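You operate a simulated robot arm through the tools that you are given. There is no shell and no other tool.

You run a simulated robot arm. Do the job below in one go: nothing can be reset, and whatever is moved stays where it is left.

Task
Show the job card's colour on the target board with lamp two.
Fine: switch the console on; yellow fader, dim and that colour full up; the other faders stay down.

The check looks at the end state, three seconds after you hand in, the way a careful person would. Anything else that was tipped, shoved, dropped, spilled or broken makes it a failure.

Robot
A 7-joint arm with a two-finger parallel gripper, fixed in place. Base frame: the origin is at the foot of the arm, x ahead of it, y to its left, z up; the work surface is at about z = 0.84. Units: m, degrees, N and s.
Its first joint turns from -166.0 to 166.0 degrees. Payload 3.43 kg.
Tool frame: the origin (TCP) lies between the finger pads and is the grasp point; the fingertips stand 0.034 m ahead of it; z points along the fingers, y is the line along which they close. The gripper opens to 0.128 m. The fingers are 0.024 m wide and 0.012 m thick; the gripper's body (0.048 by 0.13 m) begins 0.096 m behind the TCP.
Orientation is that of the tool frame in the base frame, as a unit quaternion [x, y, z, w]. With the fingers straight down and closing along the base's y, the tool's x points along the base's -x, its y along +y and its z along -z.

Tools
- The arm moves only by the tool servo_tool. Its arguments are lists of equal length, an entry for each row: "translation": the shift along the tool's x, y, z in mm, a list of three; "turn": the turn, a rotation vector about the tool's x, y, z in degrees, a list of three. In form: {"translation": [[dx, dy, dz], ...], "turn": [[ax, ay, az], ...]}. A call has 1 to 20 rows; each row shifts and turns the commanded pose from where the row before left it, along the tool's axes as they then stand. "claw" is the gripper command, from -1 (shut) to 1 (fully open), values between in proportion, set as the call begins (left out, the last holds). A row lasts 0.2 s, in which the tool goes at most 0.05 m and 8.6 degrees; a call with a longer step from one row to the next is refused whole, and so is a gripper value outside its range. Where a pose cannot be reached the arm comes as near as it can. A force on the tool above 40 N (or 10 N above the force at the start of the call, whichever is more), or a blocked arm, ends the call early, and 0.2 s more pass. The fingers move at their own pace (about 0.153 m/s each) and stop on an object; they squeeze with about 36 N. The grip force told is the motor's: it shows also when the fingers shut on nothing. Time passes only in rows, and 0.2 s behind the last, so rows that do not move let the fingers close. It gives the time, the measured TCP pose, the force on the tool (base axes), the opening and the grip force at its end, in the units of the frame above (readings bear some noise), with the torque about the TCP (base axes, N m) and any sound that the robot's microphone picked up.
- Cameras (640 x 400 px; columns grow to the right, rows downward): "scene" is fixed at [0.2197, 0.5005, 1.548]; the picture's right is [-0.65, -0.76, 0.00], its down [-0.55, 0.47, -0.69] and it looks along [0.52, -0.45, -0.72] (base axes); focal length 367 px, centre (320, 200). "wrist" rides on the gripper at [0.076, -0.011, -0.16] in the tool frame; the picture's right is [0.15, 0.99, 0.00], its down [-0.88, 0.13, -0.46] and it looks along [-0.45, 0.07, 0.89] (tool axes); focal length 234 px, centre (320, 200). There is no depth. A picture from a camera that has moved, and an enlarged one, comes with that camera's place and axes in the base frame and with its lens.
- capture(camera): a new picture of that camera. The clock stands still meanwhile.
- zoom(camera, box): a new picture of the part [left, top, right, bottom] of that camera's present view, enlarged. The clock stands still meanwhile.
- job_done(): hands the job in; it is judged then, once.

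Nothing tells you positions but the pictures and the camera data. Unless the task says otherwise, let go and move clear before handing in.

The tools are called as name(argument=value, ...) on one line, values as JSON. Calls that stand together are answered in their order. servo_tool: Moves the arm, as the interface text tells. Its arguments: {"type":"object","properties":{"translation":{"type":"array","items":{"type":"array","items":{"type":"number"}}},"turn":{"type":"array","items":{"type":"array","items":{"type":"number"}}},"claw":{"type":"number"}},"required":["translation","turn"]} The other tools are called the same way: capture (camera) takes a picture; zoom (camera, box) takes an enlarged picture of a part of a camera's view; job_done () hands the job in.

At the start:

```text
time: 0.0
position: [0.6316, 0.1969, 1.1128]
ee_rot: [0.0, 1.0, 0.0, -0.001]
force: [1.4, -0.4, -0.3]
wrist_torque: [0.02, -0.01, -0.02]
gripper_width: 0.1279
grip_force: 0.1
```

scene: 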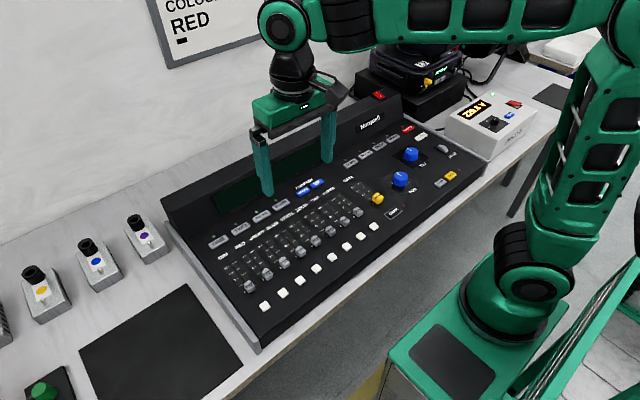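
wrist: 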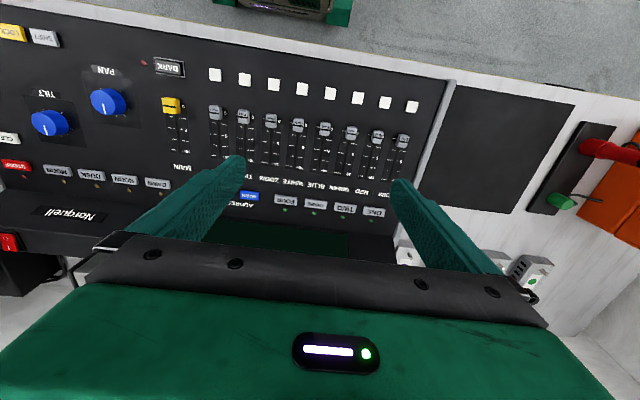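

I see a lighting console in front of the arm, a wall card reading "COLOUR... RED", and some lamps and plugs to the left. I'll zoom in for details first.

zoom(camera="scene", box=[200, 140, 400, 320])

zoom(camera="scene", box=[320, 40, 560, 220])

zoom(camera="scene", box=[0, 200, 240, 400])

zoom(camera="scene", box=[130, 0, 290, 90])

zoom(camera="wrist", box=[200, 60, 440, 230])

zoom(camera="wrist", box=[0, 0, 240, 260])

zoom(camera="wrist", box=[400, 60, 640, 330])

```text
2.22 times, centred on (300, 230) of scene
camera zoom: at [0.2197, 0.5005, 1.548], right [-0.65, -0.76, 0.0], down [-0.55, 0.47, -0.69], along [0.52, -0.45, -0.72], focal length 815 px, centre (364, 133)
```

zoom: 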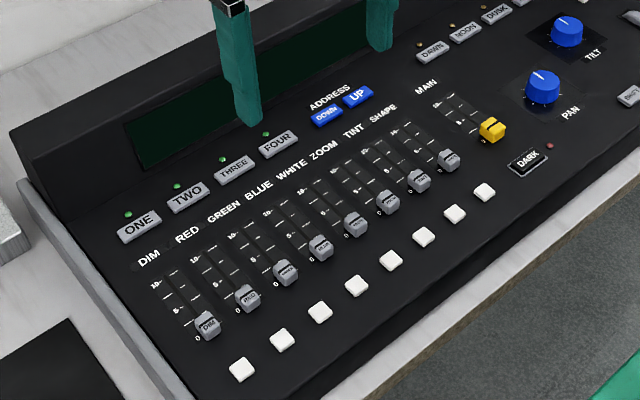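

```text
2.22 times, centred on (440, 130) of scene
camera zoom: at [0.2197, 0.5005, 1.548], right [-0.65, -0.76, 0.0], down [-0.55, 0.47, -0.69], along [0.52, -0.45, -0.72], focal length 815 px, centre (53, 356)
```

zoom: 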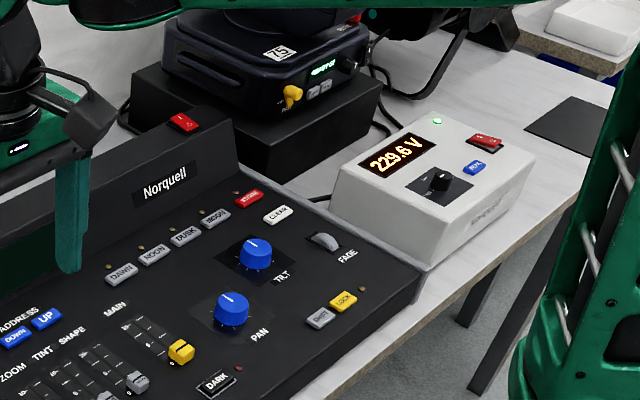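

```text
2.00 times, centred on (120, 300) of scene
camera zoom: at [0.2197, 0.5005, 1.548], right [-0.65, -0.76, 0.0], down [-0.55, 0.47, -0.69], along [0.52, -0.45, -0.72], focal length 734 px, centre (720, 0)
```

zoom: 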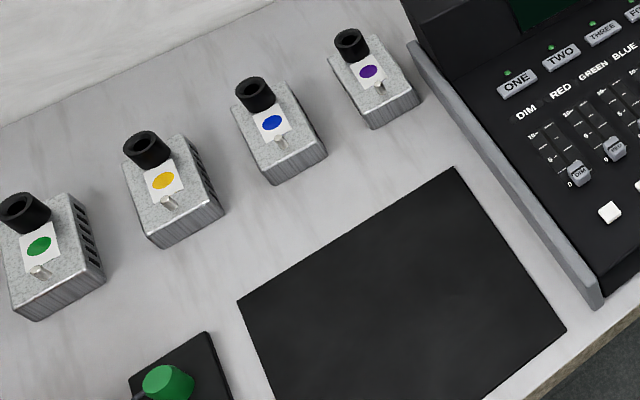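

```text
4.00 times, centred on (210, 45) of scene
camera zoom: at [0.2197, 0.5005, 1.548], right [-0.65, -0.76, 0.0], down [-0.55, 0.47, -0.69], along [0.52, -0.45, -0.72], focal length 1468 px, centre (760, 820)
```

zoom: 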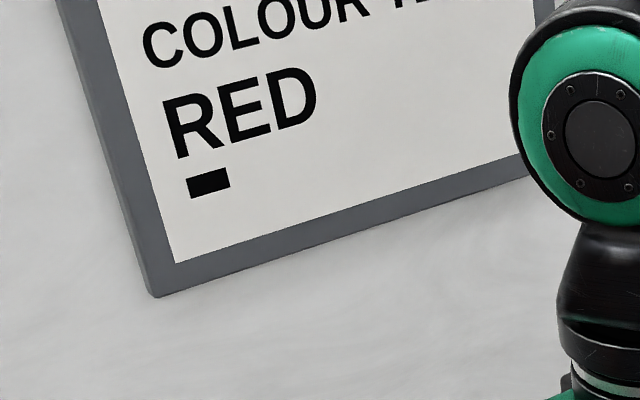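

```text
2.35 times, centred on (320, 145) of wrist
camera zoom: at [0.5549, 0.1858, 1.272], right [-0.15, 0.99, 0.0], down [0.88, 0.13, 0.45], along [0.45, 0.07, -0.89], focal length 551 px, centre (320, 329)
```

zoom: 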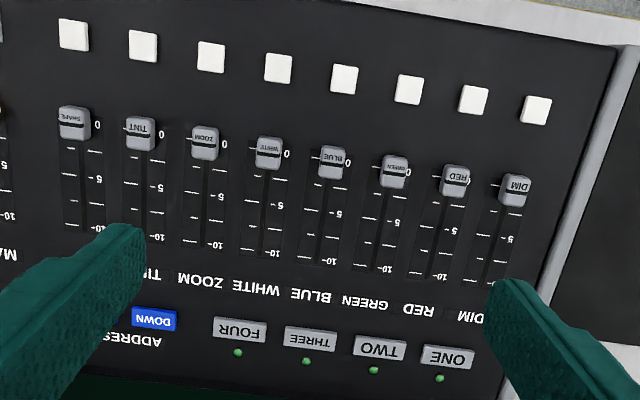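

```text
1.54 times, centred on (120, 130) of wrist
camera zoom: at [0.5549, 0.1858, 1.272], right [-0.15, 0.99, 0.0], down [0.88, 0.13, 0.45], along [0.45, 0.07, -0.89], focal length 360 px, centre (628, 308)
```

zoom: 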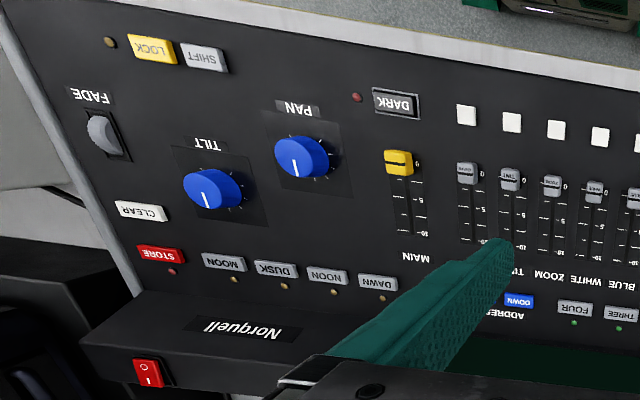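

```text
1.48 times, centred on (520, 195) of wrist
camera zoom: at [0.5549, 0.1858, 1.272], right [-0.15, 0.99, 0.0], down [0.88, 0.13, 0.45], along [0.45, 0.07, -0.89], focal length 347 px, centre (24, 207)
```

zoom: 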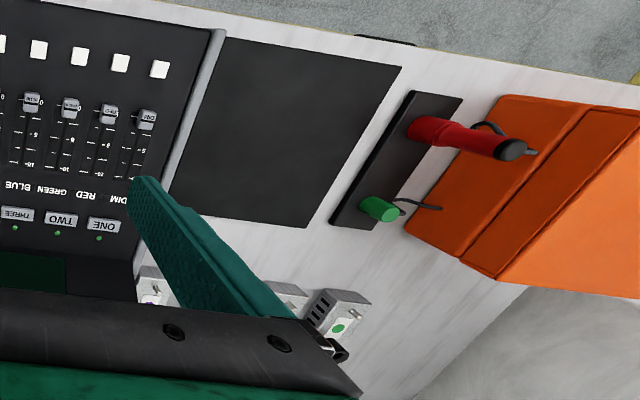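

The card reads RED (partly hidden by the arm), the console is off with all faders down. I'll tilt the wrist up to look at the wall, the lamps and the target board.

servo_tool(translation=[[0, 0, -20], [0, 0, -20], [0, 0, -20], [0, 0, -20], [0, 0, -20], [0, 0, -10]], turn=[[0, -8, 0], [0, -8, 0], [0, -8, 0], [0, -8, 0], [0, -8, 0], [0, -8, 0]])

capture(camera="wrist")

capture(camera="scene")

```text
time: 1.4
position: [0.583, 0.1984, 1.2217]
ee_rot: [0.0, 0.911, 0.0, 0.412]
force: [0.2, 0.1, -0.2]
wrist_torque: [-0.01, -0.02, -0.04]
gripper_width: 0.1279
grip_force: 0.2
```

```text
taken
camera wrist: at [0.4122, 0.1854, 1.2702], right [-0.1, 0.99, -0.11], down [0.24, 0.13, 0.96], along [0.97, 0.07, -0.25], focal length 234 px, centre (320, 200)
```

wrist: 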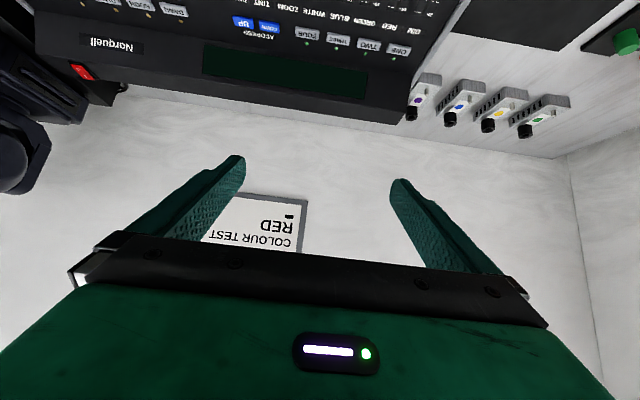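

```text
taken
```

scene: 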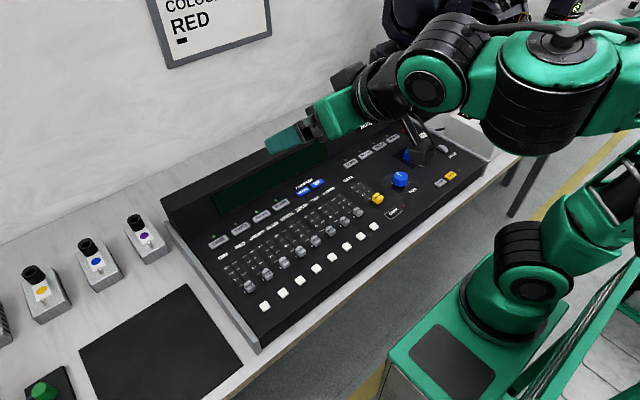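

The card says "COLOUR TEST – RED". Now I'll yaw right to see the lamps and the board.

servo_tool(translation=[[0, 0, 0], [0, 0, 0], [0, 0, 0], [0, 0, 0], [0, 0, 0]], turn=[[6.0, 0, 5.28], [6.0, 0, 5.28], [6.0, 0, 5.28], [6.0, 0, 5.28], [6.0, 0, 5.28]])

capture(camera="wrist")

capture(camera="scene")

```text
time: 2.8
position: [0.5287, 0.2462, 1.2342]
ee_rot: [0.209, 0.889, -0.08, 0.4]
force: [4.1, 1.3, -2.7]
wrist_torque: [-0.2, 0.18, -0.26]
gripper_width: 0.1279
grip_force: 0.1
out of reach, approached as far as the arm can: row 4
stopped in row 5: the arm was blocked; the commanded pose is now the measured one
```

```text
taken
camera wrist: at [0.3698, 0.3078, 1.2834], right [0.34, 0.94, -0.08], down [0.27, -0.01, 0.96], along [0.9, -0.35, -0.26], focal length 234 px, centre (320, 200)
```

wrist: 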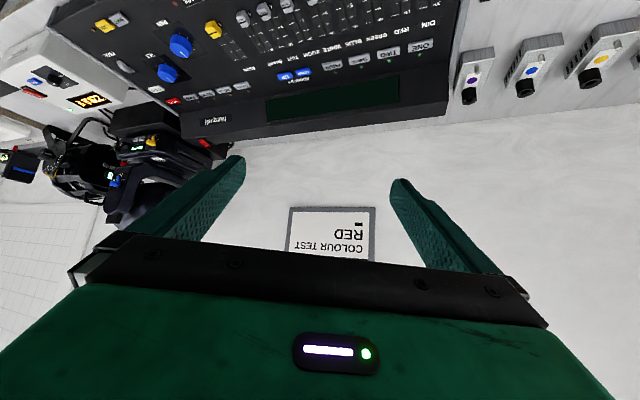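

```text
taken
```

scene: 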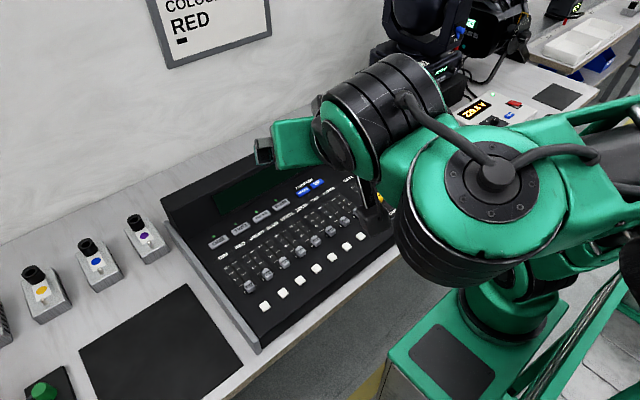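

Two lamp-like units sit beyond the console on the right. I'll zoom in on them.

zoom(camera="scene", box=[360, 0, 640, 140])

zoom(camera="wrist", box=[0, 50, 250, 260])

zoom(camera="scene", box=[440, 0, 640, 80])

```text
2.29 times, centred on (500, 70) of scene
camera zoom: at [0.2197, 0.5005, 1.548], right [-0.65, -0.76, 0.0], down [-0.55, 0.47, -0.69], along [0.52, -0.45, -0.72], focal length 839 px, centre (-91, 497)
```

zoom: 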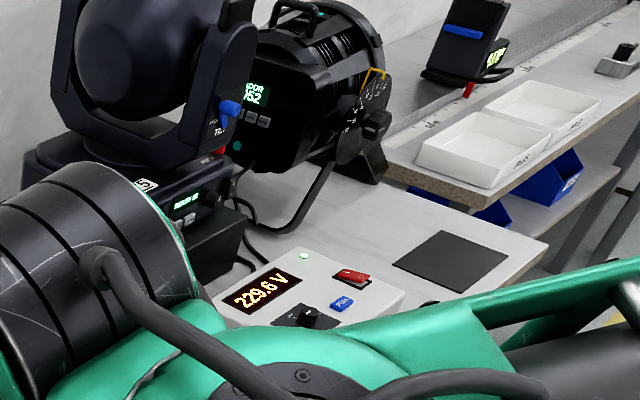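

```text
1.90 times, centred on (125, 155) of wrist
camera zoom: at [0.3698, 0.3078, 1.2834], right [0.34, 0.94, -0.08], down [0.27, -0.01, 0.96], along [0.9, -0.35, -0.26], focal length 446 px, centre (691, 286)
```

zoom: 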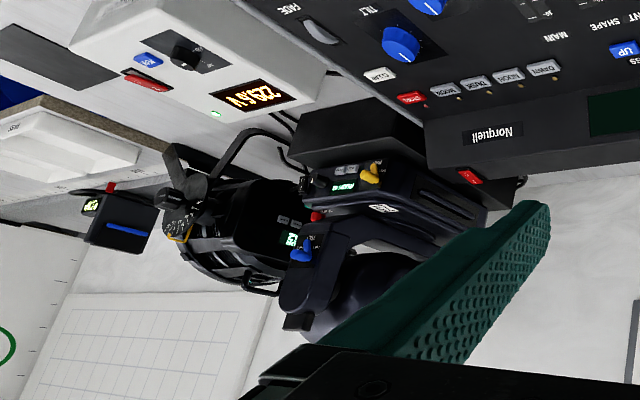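

```text
3.20 times, centred on (540, 40) of scene
camera zoom: at [0.2197, 0.5005, 1.548], right [-0.65, -0.76, 0.0], down [-0.55, 0.47, -0.69], along [0.52, -0.45, -0.72], focal length 1174 px, centre (-384, 712)
```

zoom: 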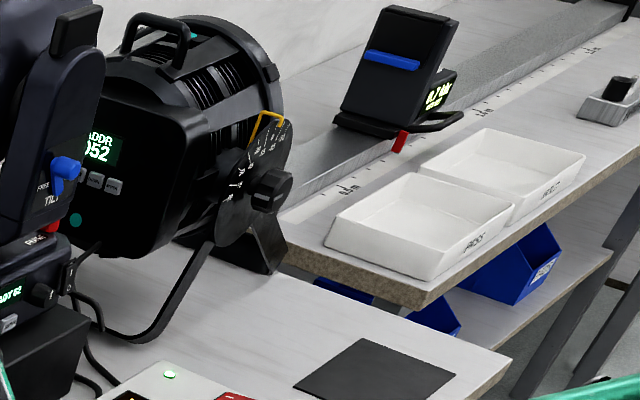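

The lamps are on the right around (0.87, -0.56); I'll shift the arm to the right at height to get a closer look at them and at the board.

servo_tool(translation=[[-12.3, -36, 12.4], [-12.3, -36, 12.4], [-12.3, -36, 12.4], [-12.3, -36, 12.4], [-12.3, -36, 12.4], [-12.3, -36, 12.4], [-12.3, -36, 12.4], [-12.3, -36, 12.4], [-12.3, -36, 12.4], [-12.3, -36, 12.4]], turn=[[0, 0, 0], [0, 0, 0], [0, 0, 0], [0, 0, 0], [0, 0, 0], [0, 0, 0], [0, 0, 0], [0, 0, 0], [0, 0, 0], [0, 0, 0]])

capture(camera="wrist")

capture(camera="scene")

```text
time: 5.0
position: [0.52, -0.1516, 1.2427]
ee_rot: [0.2, 0.887, -0.078, 0.409]
force: [-0.2, 1.0, 0.0]
wrist_torque: [-0.02, 0.01, -0.03]
gripper_width: 0.128
grip_force: 0.0
```

```text
taken
camera wrist: at [0.3594, -0.0921, 1.2876], right [0.33, 0.94, -0.09], down [0.25, 0.0, 0.97], along [0.91, -0.34, -0.24], focal length 234 px, centre (320, 200)
```

wrist: 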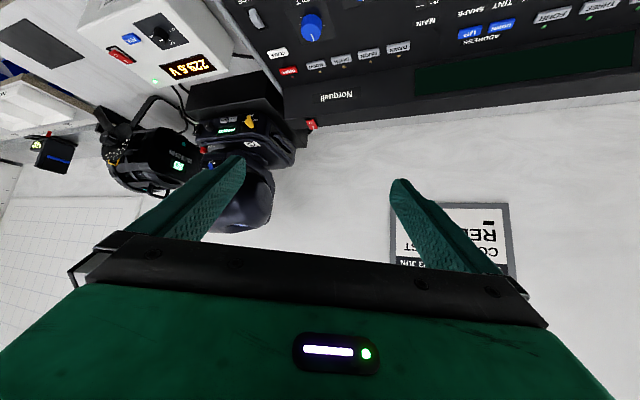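

```text
taken
```

scene: 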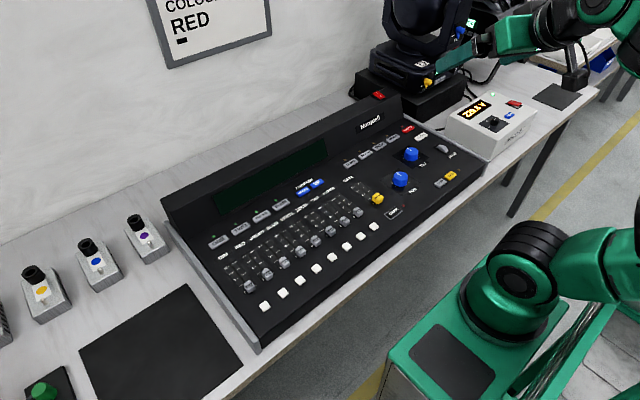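

The console is now fully visible from the scene camera. I'll yaw further right to see the lamps and the board.

servo_tool(translation=[[0, 0, 0], [0, 0, 0], [0, 0, 0], [0, 0, 0]], turn=[[6.0, 0, 5.28], [6.0, 0, 5.28], [6.0, 0, 5.28], [6.0, 0, 5.28]])

capture(camera="wrist")

zoom(camera="wrist", box=[0, 60, 240, 260])

zoom(camera="wrist", box=[200, 60, 400, 260])

zoom(camera="scene", box=[200, 120, 400, 320])

zoom(camera="scene", box=[340, 0, 540, 180])

```text
time: 6.0
position: [0.5201, -0.1508, 1.2405]
ee_rot: [0.44, 0.799, -0.184, 0.365]
force: [-0.8, -1.0, -0.8]
wrist_torque: [0.01, -0.04, 0.04]
gripper_width: 0.128
grip_force: 0.0
```

```text
taken
camera wrist: at [0.4165, -0.0159, 1.2893], right [0.78, 0.62, -0.08], down [0.22, -0.15, 0.96], along [0.59, -0.77, -0.25], focal length 234 px, centre (320, 200)
```

wrist: 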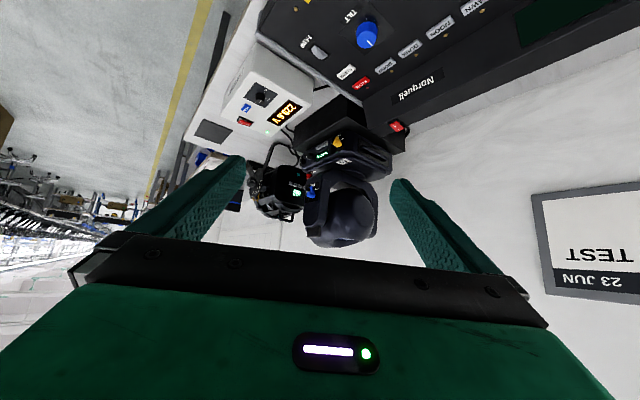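

```text
2.00 times, centred on (120, 160) of wrist
camera zoom: at [0.4165, -0.0159, 1.2893], right [0.78, 0.62, -0.08], down [0.22, -0.15, 0.96], along [0.59, -0.77, -0.25], focal length 468 px, centre (720, 280)
```

zoom: 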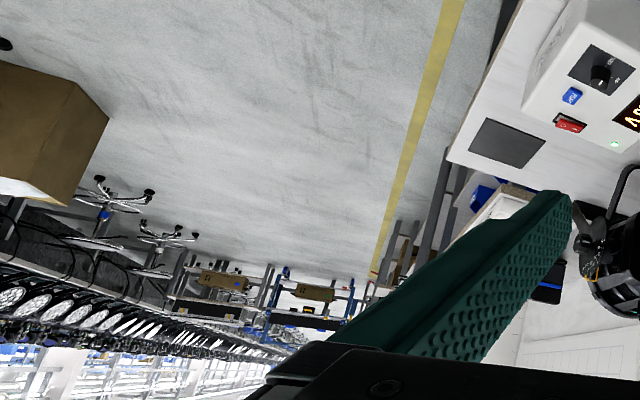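

```text
2.00 times, centred on (300, 160) of wrist
camera zoom: at [0.4165, -0.0159, 1.2893], right [0.78, 0.62, -0.08], down [0.22, -0.15, 0.96], along [0.59, -0.77, -0.25], focal length 468 px, centre (360, 280)
```

zoom: 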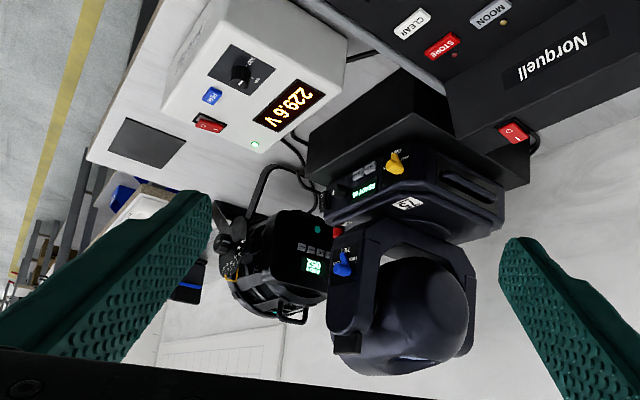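

```text
2.00 times, centred on (300, 220) of scene
camera zoom: at [0.2197, 0.5005, 1.548], right [-0.65, -0.76, 0.0], down [-0.55, 0.47, -0.69], along [0.52, -0.45, -0.72], focal length 734 px, centre (360, 160)
```

zoom: 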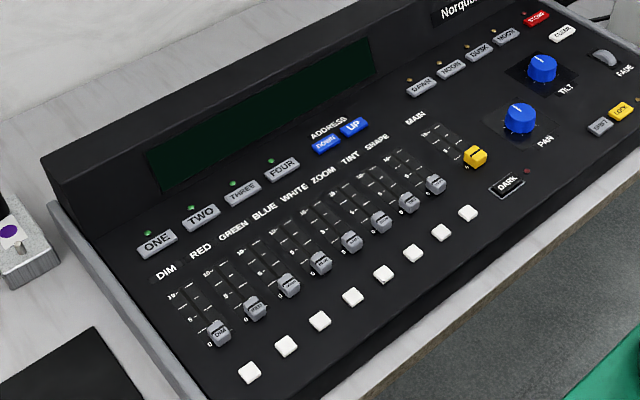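

```text
2.22 times, centred on (440, 90) of scene
camera zoom: at [0.2197, 0.5005, 1.548], right [-0.65, -0.76, 0.0], down [-0.55, 0.47, -0.69], along [0.52, -0.45, -0.72], focal length 815 px, centre (53, 444)
```

zoom: 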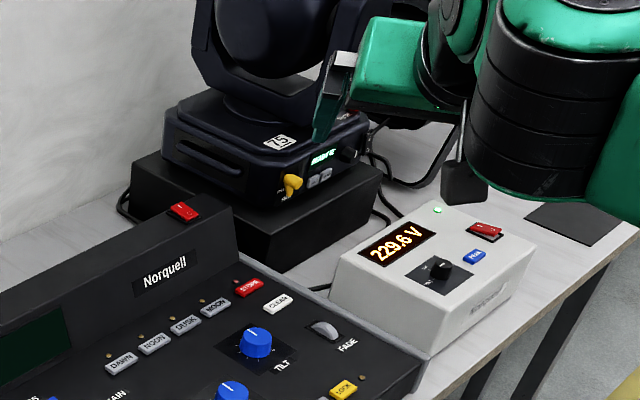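

I'll zoom tighter on both lamp displays.

zoom(camera="wrist", box=[285, 120, 365, 170])

zoom(camera="wrist", box=[240, 160, 320, 210])

zoom(camera="scene", box=[410, 50, 460, 90])

```text
8.00 times, centred on (325, 145) of wrist
camera zoom: at [0.4165, -0.0159, 1.2893], right [0.78, 0.62, -0.08], down [0.22, -0.15, 0.96], along [0.59, -0.77, -0.25], focal length 1873 px, centre (280, 640)
```

zoom: 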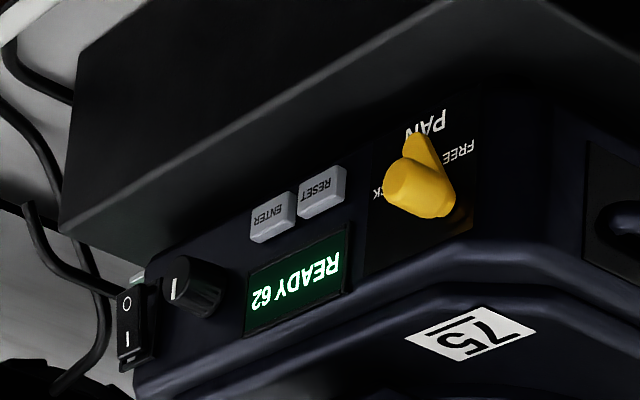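

```text
8.00 times, centred on (280, 185) of wrist
camera zoom: at [0.4165, -0.0159, 1.2893], right [0.78, 0.62, -0.08], down [0.22, -0.15, 0.96], along [0.59, -0.77, -0.25], focal length 1873 px, centre (640, 320)
```

zoom: 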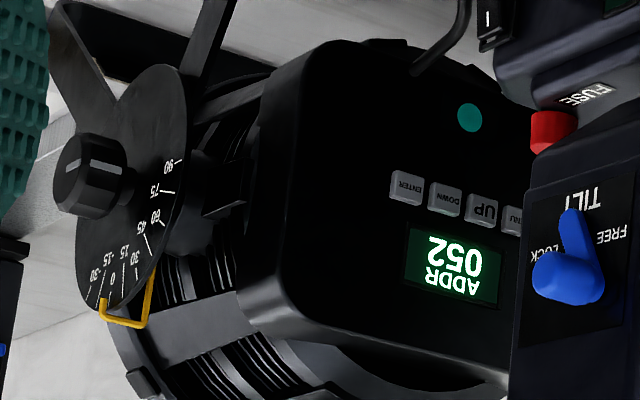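

```text
10.00 times, centred on (435, 70) of scene
camera zoom: at [0.2197, 0.5005, 1.548], right [-0.65, -0.76, 0.0], down [-0.55, 0.47, -0.69], along [0.52, -0.45, -0.72], focal length 3669 px, centre (-830, 1500)
```

zoom: 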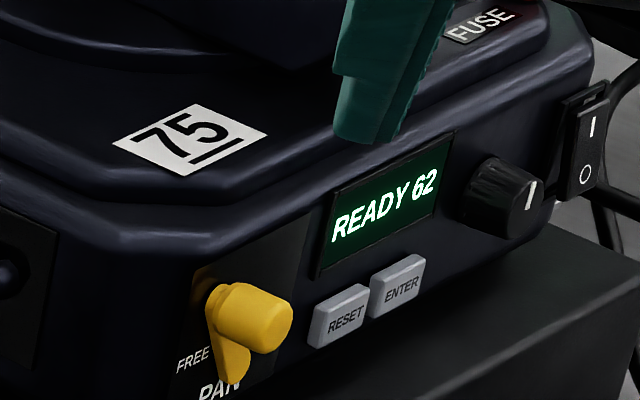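

The moving head reads "READY 62", the other lamp "ADDR 052". Now a closer look at the power rocker.

zoom(camera="scene", box=[355, 80, 405, 115])

zoom(camera="wrist", box=[370, 95, 440, 145])

zoom(camera="scene", box=[205, 200, 305, 310])

zoom(camera="scene", box=[300, 160, 400, 250])

```text
11.43 times, centred on (380, 98) of scene
camera zoom: at [0.2197, 0.5005, 1.548], right [-0.65, -0.76, 0.0], down [-0.55, 0.47, -0.69], along [0.52, -0.45, -0.72], focal length 4193 px, centre (-366, 1371)
```

zoom: 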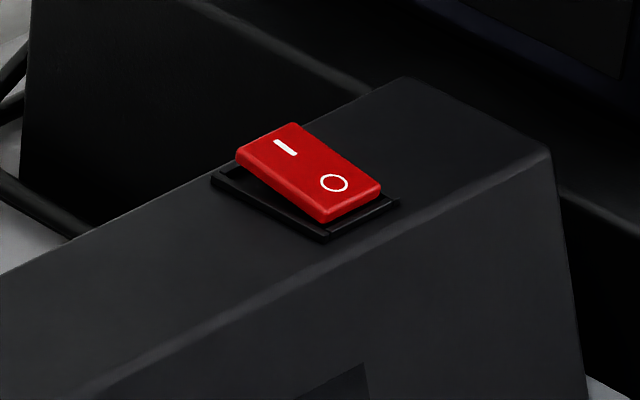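

```text
8.00 times, centred on (405, 120) of wrist
camera zoom: at [0.4165, -0.0159, 1.2893], right [0.78, 0.62, -0.08], down [0.22, -0.15, 0.96], along [0.59, -0.77, -0.25], focal length 1873 px, centre (-360, 840)
```

zoom: 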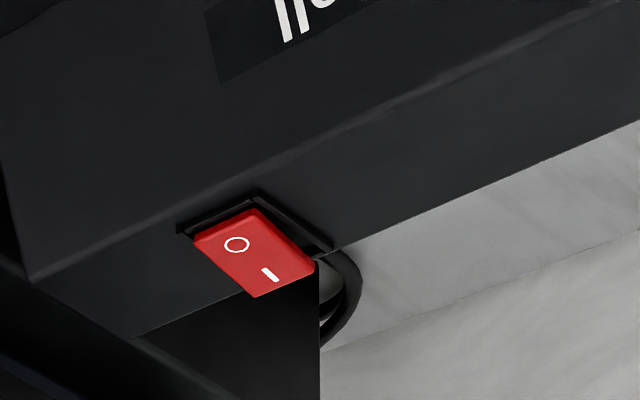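

```text
3.64 times, centred on (255, 255) of scene
camera zoom: at [0.2197, 0.5005, 1.548], right [-0.65, -0.76, 0.0], down [-0.55, 0.47, -0.69], along [0.52, -0.45, -0.72], focal length 1334 px, centre (556, 0)
```

zoom: 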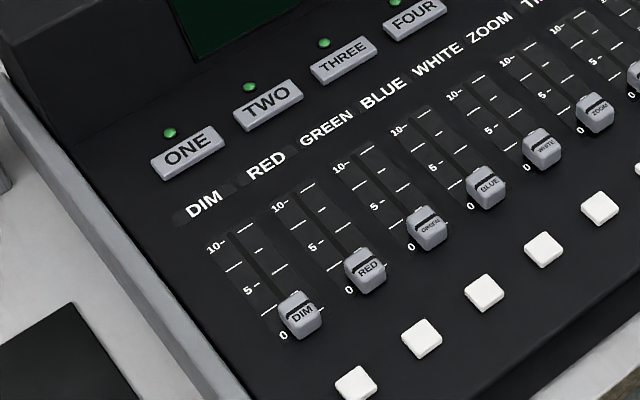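

```text
4.44 times, centred on (350, 205) of scene
camera zoom: at [0.2197, 0.5005, 1.548], right [-0.65, -0.76, 0.0], down [-0.55, 0.47, -0.69], along [0.52, -0.45, -0.72], focal length 1631 px, centre (187, 178)
```

zoom: 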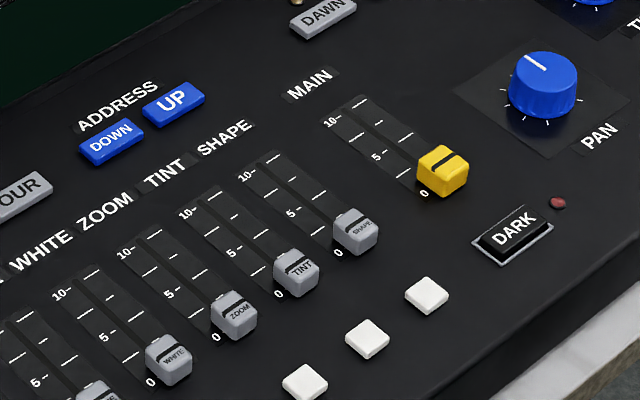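

The rocker's "I" end (far side) is up, so it's off. I'll straighten the tool down, close the fingers, and then move over toward the switch.

servo_tool(translation=[[0, 0, 0], [0, 0, 0], [0, 0, 0], [0, 0, 0], [0, 0, 0], [0, 0, 0], [0, 0, 0], [0, 0, 0], [0, 0, 0], [0, 0, 0], [0, 0, 0], [0, 0, 0], [0, 0, 0]], turn=[[-6.0, 0, -5.28], [-6.0, 0, -5.28], [-6.0, 0, -5.28], [-6.0, 0, -5.28], [-6.0, 0, -5.28], [-6.0, 0, -5.28], [-6.0, 0, -5.28], [0, 8, 0], [0, 8, 0], [0, 8, 0], [0, 8, 0], [0, 8, 0], [0, 8, 0]], claw=-1)

capture(camera="wrist")

```text
time: 8.8
position: [0.52, -0.1509, 1.24]
ee_rot: [0.009, 1.0, 0.01, 0.015]
force: [0.0, 0.9, 0.0]
wrist_torque: [0.0, -0.09, 0.0]
gripper_width: 0.0
grip_force: 33.1
```

```text
taken
camera wrist: at [0.4391, -0.1635, 1.3971], right [-0.13, 0.99, 0.02], down [0.87, 0.11, 0.48], along [0.48, 0.08, -0.88], focal length 234 px, centre (320, 200)
```

wrist: 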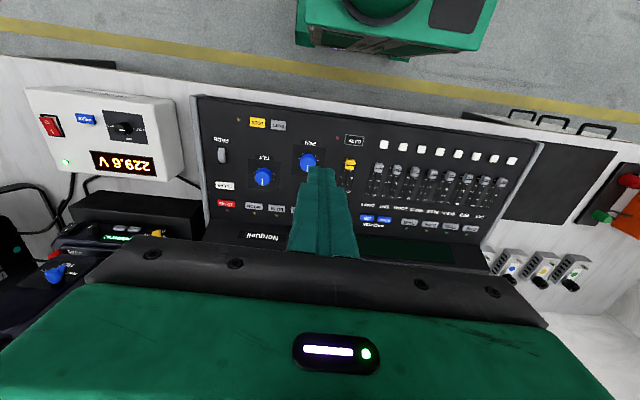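

The gripper is closed and pointing down. The moving head's near edge seems to reach about y = -0.39, so I'll approach cautiously and stop short to look at the clearance.

servo_tool(translation=[[0, 0, 0], [-38, -14, 15], [-38, -14, 15], [-38, -14, 15], [-38, -14, 15], [-38, -14, 15], [-38, -14, 15]], turn=[[1.15, 1.72, -1.03], [0, 0, 0], [0, 0, 0], [0, 0, 0], [0, 0, 0], [0, 0, 0], [0, 0, 0]])

capture(camera="wrist")

capture(camera="scene")

```text
time: 10.4
position: [0.7483, -0.236, 1.1492]
ee_rot: [-0.002, 1.0, 0.0, 0.001]
force: [-0.6, 0.0, 1.1]
wrist_torque: [-0.05, -0.11, 0.02]
gripper_width: 0.0
grip_force: 32.8
```

```text
taken
camera wrist: at [0.6709, -0.2466, 1.3086], right [-0.15, 0.99, 0.0], down [0.88, 0.13, 0.46], along [0.45, 0.07, -0.89], focal length 234 px, centre (320, 200)
```

wrist: 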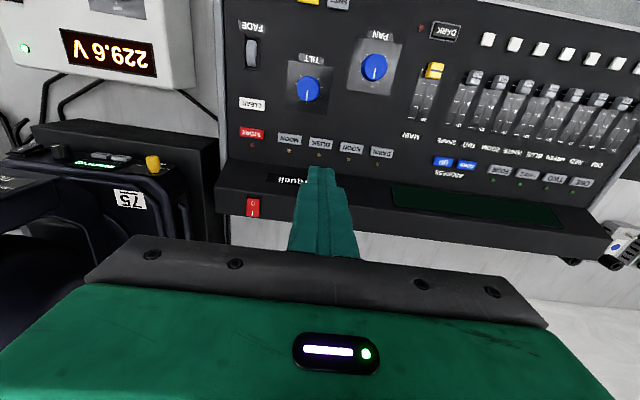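

```text
taken
```

scene: 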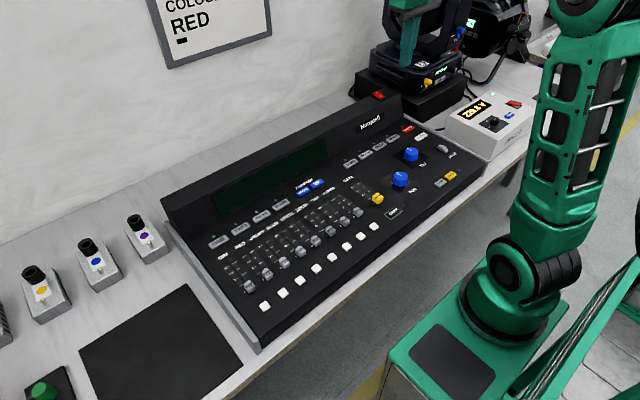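

Let me zoom on the switch and nearby moving-head edge in this view.

zoom(camera="wrist", box=[210, 170, 310, 240])

zoom(camera="wrist", box=[340, 20, 640, 220])

zoom(camera="wrist", box=[0, 110, 240, 270])

zoom(camera="scene", box=[340, 0, 500, 110])

```text
5.71 times, centred on (260, 205) of wrist
camera zoom: at [0.6709, -0.2466, 1.3086], right [-0.15, 0.99, 0.0], down [0.88, 0.13, 0.46], along [0.45, 0.07, -0.89], focal length 1338 px, centre (663, 171)
```

zoom: 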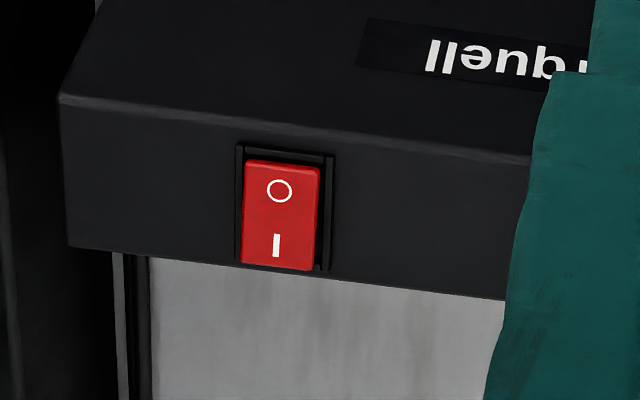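

```text
2.00 times, centred on (490, 120) of wrist
camera zoom: at [0.6709, -0.2466, 1.3086], right [-0.15, 0.99, 0.0], down [0.88, 0.13, 0.46], along [0.45, 0.07, -0.89], focal length 468 px, centre (-20, 360)
```

zoom: 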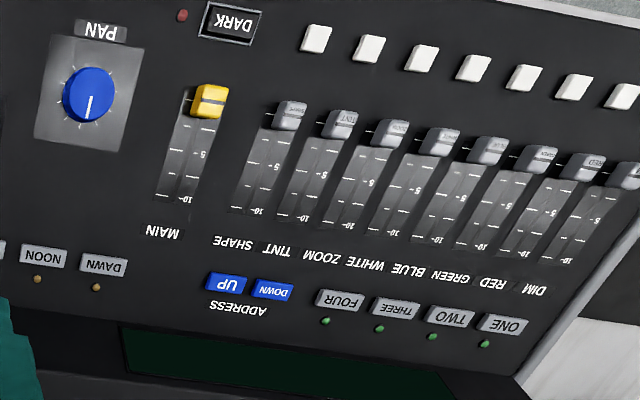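

```text
2.50 times, centred on (120, 190) of wrist
camera zoom: at [0.6709, -0.2466, 1.3086], right [-0.15, 0.99, 0.0], down [0.88, 0.13, 0.46], along [0.45, 0.07, -0.89], focal length 585 px, centre (820, 225)
```

zoom: 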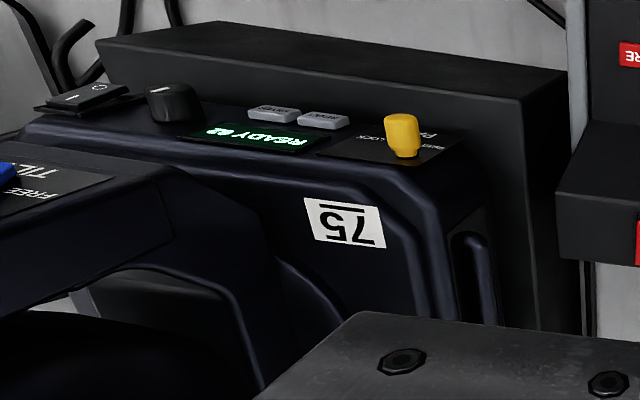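

```text
3.64 times, centred on (420, 55) of scene
camera zoom: at [0.2197, 0.5005, 1.548], right [-0.65, -0.76, 0.0], down [-0.55, 0.47, -0.69], along [0.52, -0.45, -0.72], focal length 1334 px, centre (-44, 727)
```

zoom: 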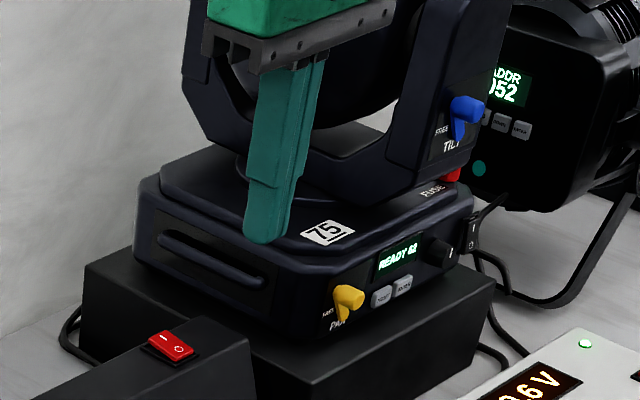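

The rocker's "I" end is at about (0.914, -0.336, 0.93), and the moving head's side is at about y = -0.42. I'll tilt the tool forward and away from the moving head, then hover about 45 mm above the "I" end.

servo_tool(translation=[[0, 0, 0], [0, 0, 0], [0, 0, 0], [0, 0, 0], [-12.6, -9.2, 35.8], [-12.6, -9.2, 35.8], [-12.6, -9.2, 35.8], [-12.6, -9.2, 35.8], [-12.6, -9.2, 35.8], [-12.6, -9.2, 35.8]], turn=[[3.75, -6.75, 0], [3.75, -6.75, 0], [3.75, -6.75, 0], [3.75, -6.75, 0], [0, 0, 0], [0, 0, 0], [0, 0, 0], [0, 0, 0], [0, 0, 0], [0, 0, 0]])

capture(camera="wrist")

zoom(camera="scene", box=[320, 10, 480, 130])

```text
time: 12.6
position: [0.9088, -0.3365, 1.0136]
ee_rot: [-0.001, 0.964, -0.13, 0.233]
force: [-0.6, 0.7, 0.7]
wrist_torque: [0.03, 0.0, -0.01]
gripper_width: 0.0002
grip_force: 33.2
```

```text
taken
camera wrist: at [0.7669, -0.3131, 1.1187], right [-0.07, 0.95, -0.31], down [0.59, 0.29, 0.75], along [0.81, -0.13, -0.58], focal length 234 px, centre (320, 200)
```

wrist: 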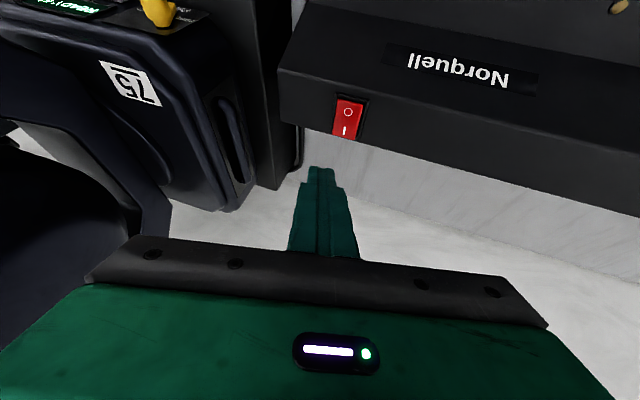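

```text
3.33 times, centred on (400, 70) of scene
camera zoom: at [0.2197, 0.5005, 1.548], right [-0.65, -0.76, 0.0], down [-0.55, 0.47, -0.69], along [0.52, -0.45, -0.72], focal length 1223 px, centre (53, 633)
```

zoom: 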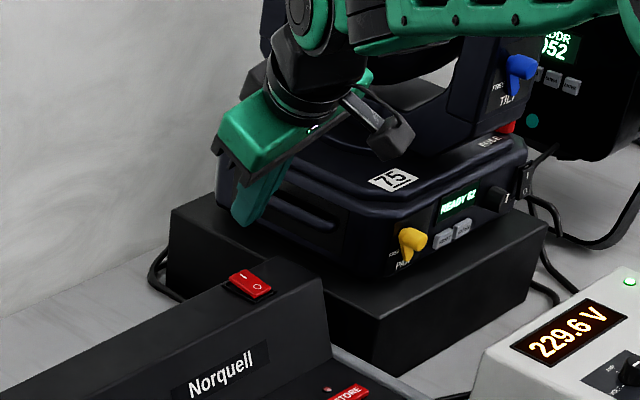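

The "I" mark checks out at about (0.909, -0.338), right under the contact corner. I'll descend vertically toward it, then slowly.

servo_tool(translation=[[6.7, 3.7, 12.9], [6.7, 3.7, 12.9], [1.8, 1.0, 3.4], [1.35, 0.75, 2.6], [1.35, 0.75, 2.6], [1.35, 0.75, 2.6]], turn=[[0, 0, 0], [0, 0, 0], [0, 0, 0], [0, 0, 0], [0, 0, 0], [0, 0, 0]])

zoom(camera="scene", box=[340, 60, 420, 120])

zoom(camera="wrist", box=[260, 100, 400, 220])

```text
time: 14.0
position: [0.9098, -0.3355, 0.9702]
ee_rot: [-0.001, 0.964, -0.129, 0.233]
force: [-0.4, 0.1, 0.0]
wrist_torque: [0.02, 0.01, 0.02]
gripper_width: 0.0
grip_force: 32.7
```

```text
6.67 times, centred on (380, 90) of scene
camera zoom: at [0.2197, 0.5005, 1.548], right [-0.65, -0.76, 0.0], down [-0.55, 0.47, -0.69], along [0.52, -0.45, -0.72], focal length 2446 px, centre (-80, 933)
```

zoom: 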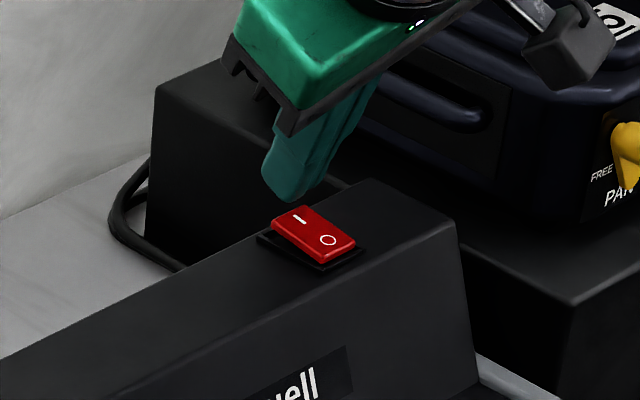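

```text
3.33 times, centred on (330, 160) of wrist
camera zoom: at [0.769, -0.3124, 1.0758], right [-0.07, 0.95, -0.31], down [0.59, 0.29, 0.75], along [0.81, -0.13, -0.58], focal length 781 px, centre (287, 333)
```

zoom: 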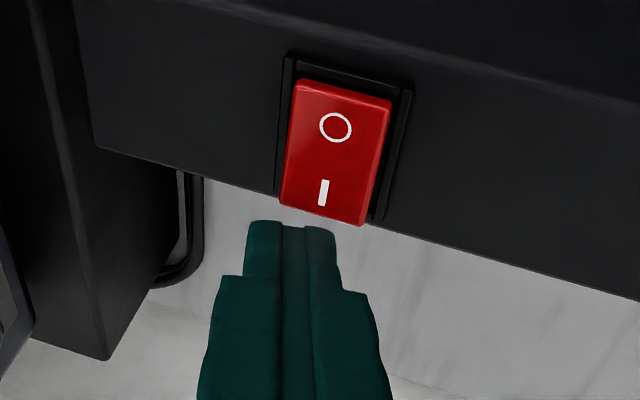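

The tip sits slightly beyond the rocker end; I'll shift 9 mm back and 6 mm left, then press down slowly.

servo_tool(translation=[[7.7, 5.3, -5.5], [1.35, 0.75, 2.6], [1.35, 0.75, 2.6], [1.35, 0.75, 2.6]], turn=[[0, 0, 0], [0, 0, 0], [0, 0, 0], [0, 0, 0]])

zoom(camera="scene", box=[340, 60, 420, 120])

zoom(camera="wrist", box=[260, 100, 400, 220])

```text
time: 15.0
position: [0.9026, -0.3302, 0.964]
ee_rot: [-0.002, 0.963, -0.13, 0.234]
force: [5.3, 0.4, 14.4]
wrist_torque: [0.01, -0.29, 0.03]
gripper_width: 0.0
grip_force: 33.3
```

```text
6.67 times, centred on (380, 90) of scene
camera zoom: at [0.2197, 0.5005, 1.548], right [-0.65, -0.76, 0.0], down [-0.55, 0.47, -0.69], along [0.52, -0.45, -0.72], focal length 2446 px, centre (-80, 933)
```

zoom: 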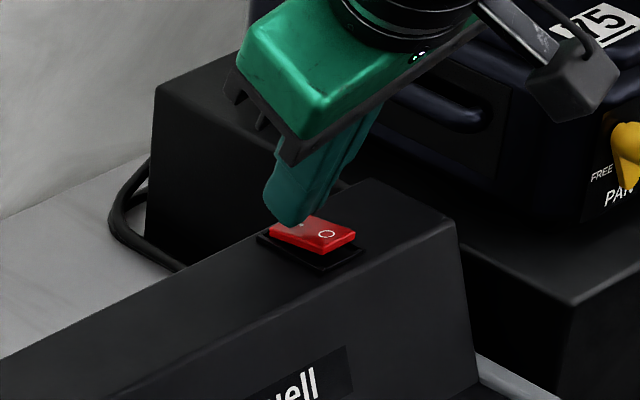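

```text
3.33 times, centred on (330, 160) of wrist
camera zoom: at [0.76, -0.3057, 1.0678], right [-0.07, 0.95, -0.32], down [0.58, 0.3, 0.76], along [0.81, -0.13, -0.57], focal length 781 px, centre (287, 333)
```

zoom: 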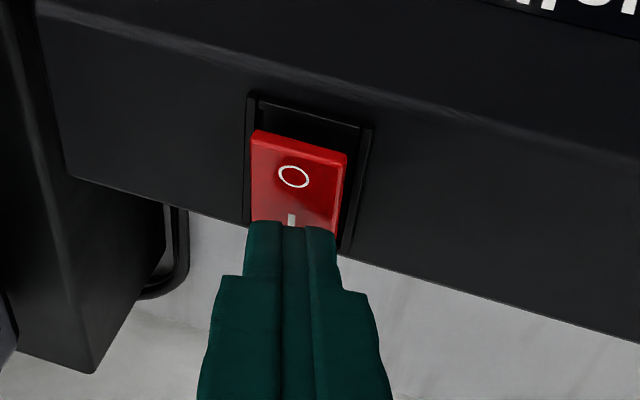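

The finger is on the "I" end and it's moving (14 N). I'll press a bit more until it clicks.

servo_tool(translation=[[1.35, 0.75, 2.6], [0.9, 0.5, 1.7]], turn=[[0, 0, 0], [0, 0, 0]])

zoom(camera="scene", box=[340, 60, 420, 120])

zoom(camera="scene", box=[200, 120, 400, 260])

```text
time: 15.6
position: [0.8901, -0.3306, 0.9728]
ee_rot: [-0.001, 0.962, -0.131, 0.242]
force: [-0.1, 0.7, -0.7]
wrist_torque: [-0.05, 0.03, -0.03]
gripper_width: 0.0
grip_force: 33.1
stopped in row 2: the force on the tool passed its limit at 43 N (the readings are from after the stop); the commanded pose is now the measured one
```

```text
6.67 times, centred on (380, 90) of scene
camera zoom: at [0.2197, 0.5005, 1.548], right [-0.65, -0.76, 0.0], down [-0.55, 0.47, -0.69], along [0.52, -0.45, -0.72], focal length 2446 px, centre (-80, 933)
```

zoom: 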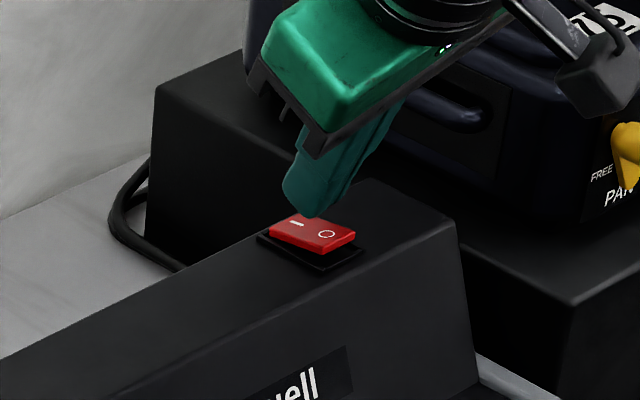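

```text
2.86 times, centred on (300, 190) of scene
camera zoom: at [0.2197, 0.5005, 1.548], right [-0.65, -0.76, 0.0], down [-0.55, 0.47, -0.69], along [0.52, -0.45, -0.72], focal length 1048 px, centre (377, 229)
```

zoom: 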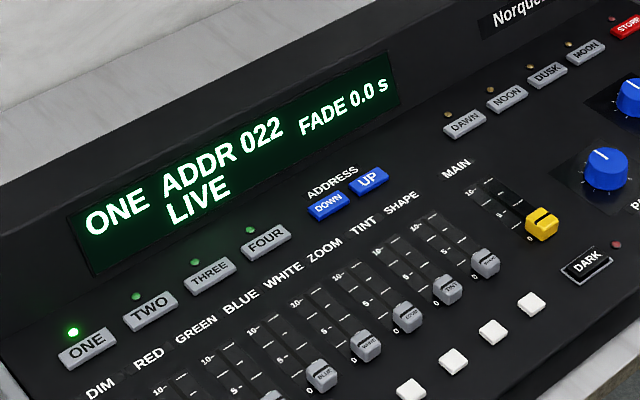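

The console is on: "ONE ADDR 022 FADE 0.0 s LIVE". I'll retract upward and restore the straight-down orientation, heading over to button TWO.

servo_tool(translation=[[-13.5, -7.5, -25.7], [-13.5, -7.5, -25.7], [-13.5, -7.5, -25.7], [-13.5, -7.5, -25.7], [0, 0, 0], [0, 0, 0], [0, 0, 0], [0, 0, 0]], turn=[[0, 0, 0], [0, 0, 0], [0, 0, 0], [0, 0, 0], [-3.75, 6.9, 0], [-3.75, 6.9, 0], [-3.75, 6.9, 0], [-3.75, 6.9, 0]])

zoom(camera="scene", box=[200, 120, 400, 260])

zoom(camera="scene", box=[200, 120, 320, 200])

zoom(camera="scene", box=[330, 60, 490, 180])

```text
time: 17.4
position: [0.8884, -0.3303, 1.0954]
ee_rot: [-0.001, 1.0, -0.001, 0.006]
force: [-1.5, 0.4, 1.0]
wrist_torque: [-0.03, -0.08, -0.02]
gripper_width: 0.0001
grip_force: 32.9
```

```text
2.86 times, centred on (300, 190) of scene
camera zoom: at [0.2197, 0.5005, 1.548], right [-0.65, -0.76, 0.0], down [-0.55, 0.47, -0.69], along [0.52, -0.45, -0.72], focal length 1048 px, centre (377, 229)
```

zoom: 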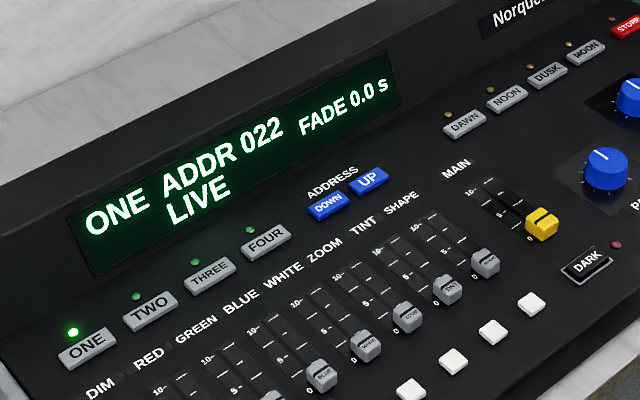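

```text
5.00 times, centred on (260, 160) of scene
camera zoom: at [0.2197, 0.5005, 1.548], right [-0.65, -0.76, 0.0], down [-0.55, 0.47, -0.69], along [0.52, -0.45, -0.72], focal length 1834 px, centre (620, 400)
```

zoom: 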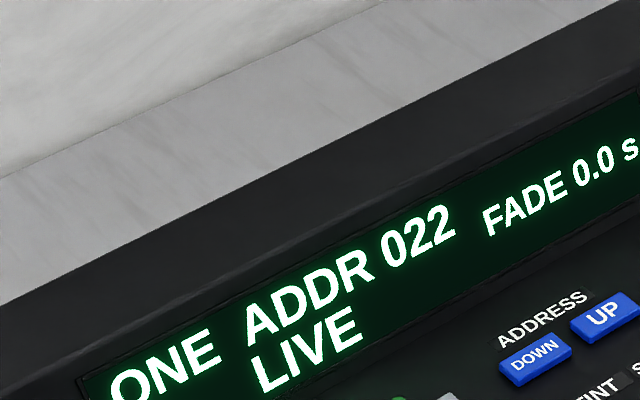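

```text
3.33 times, centred on (410, 120) of scene
camera zoom: at [0.2197, 0.5005, 1.548], right [-0.65, -0.76, 0.0], down [-0.55, 0.47, -0.69], along [0.52, -0.45, -0.72], focal length 1223 px, centre (20, 467)
```

zoom: 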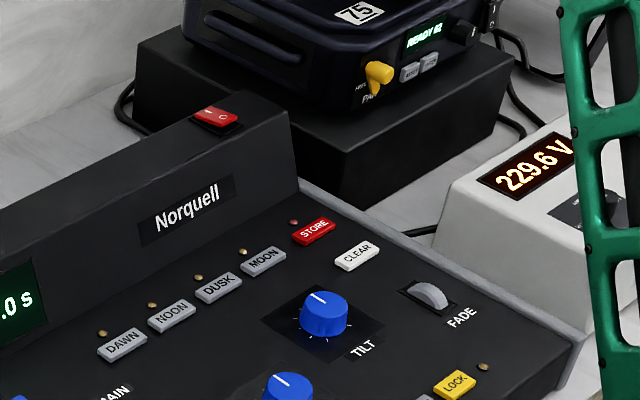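

Console is live on lamp ONE. By triangulation the panel is near z ≈ 0.84, with TWO around (0.786, 0.276). I'll traverse to above that button and look closely.

servo_tool(translation=[[9.1, 42.9, 5], [9.1, 42.9, 5], [9.1, 42.9, 5], [9.1, 42.9, 5], [9.1, 42.9, 5], [9.1, 42.9, 5], [9.1, 42.9, 5], [9.1, 42.9, 5], [9.1, 42.9, 5], [9.1, 42.9, 5], [9.1, 42.9, 5], [9.1, 42.9, 5], [9.1, 42.9, 5], [9.1, 42.9, 5]], turn=[[0, 0, 0], [0, 0, 0], [0, 0, 0], [0, 0, 0], [0, 0, 0], [0, 0, 0], [0, 0, 0], [0, 0, 0], [0, 0, 0], [0, 0, 0], [0, 0, 0], [0, 0, 0], [0, 0, 0], [0, 0, 0]])

capture(camera="wrist")

zoom(camera="scene", box=[180, 100, 320, 260])

```text
time: 20.4
position: [0.7597, 0.2714, 1.0209]
ee_rot: [-0.001, 1.0, -0.001, 0.005]
force: [-0.4, -0.5, -0.6]
wrist_torque: [0.06, 0.02, -0.02]
gripper_width: 0.0
grip_force: 33.1
```

```text
taken
camera wrist: at [0.6806, 0.2607, 1.1784], right [-0.15, 0.99, -0.01], down [0.88, 0.13, 0.47], along [0.46, 0.06, -0.89], focal length 234 px, centre (320, 200)
```

wrist: 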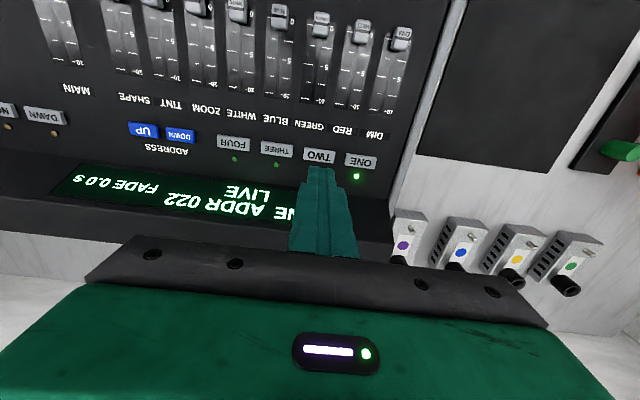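

```text
2.50 times, centred on (250, 180) of scene
camera zoom: at [0.2197, 0.5005, 1.548], right [-0.65, -0.76, 0.0], down [-0.55, 0.47, -0.69], along [0.52, -0.45, -0.72], focal length 917 px, centre (495, 250)
```

zoom: 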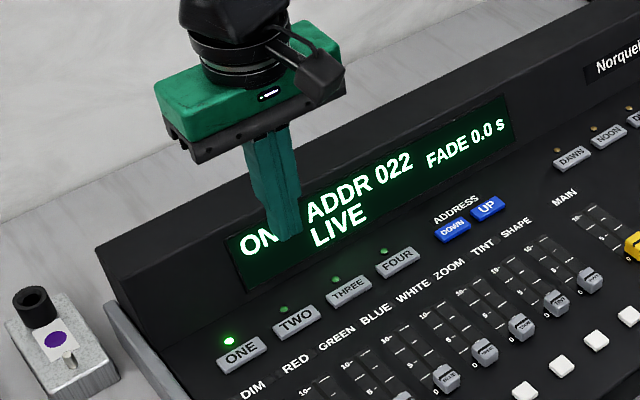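

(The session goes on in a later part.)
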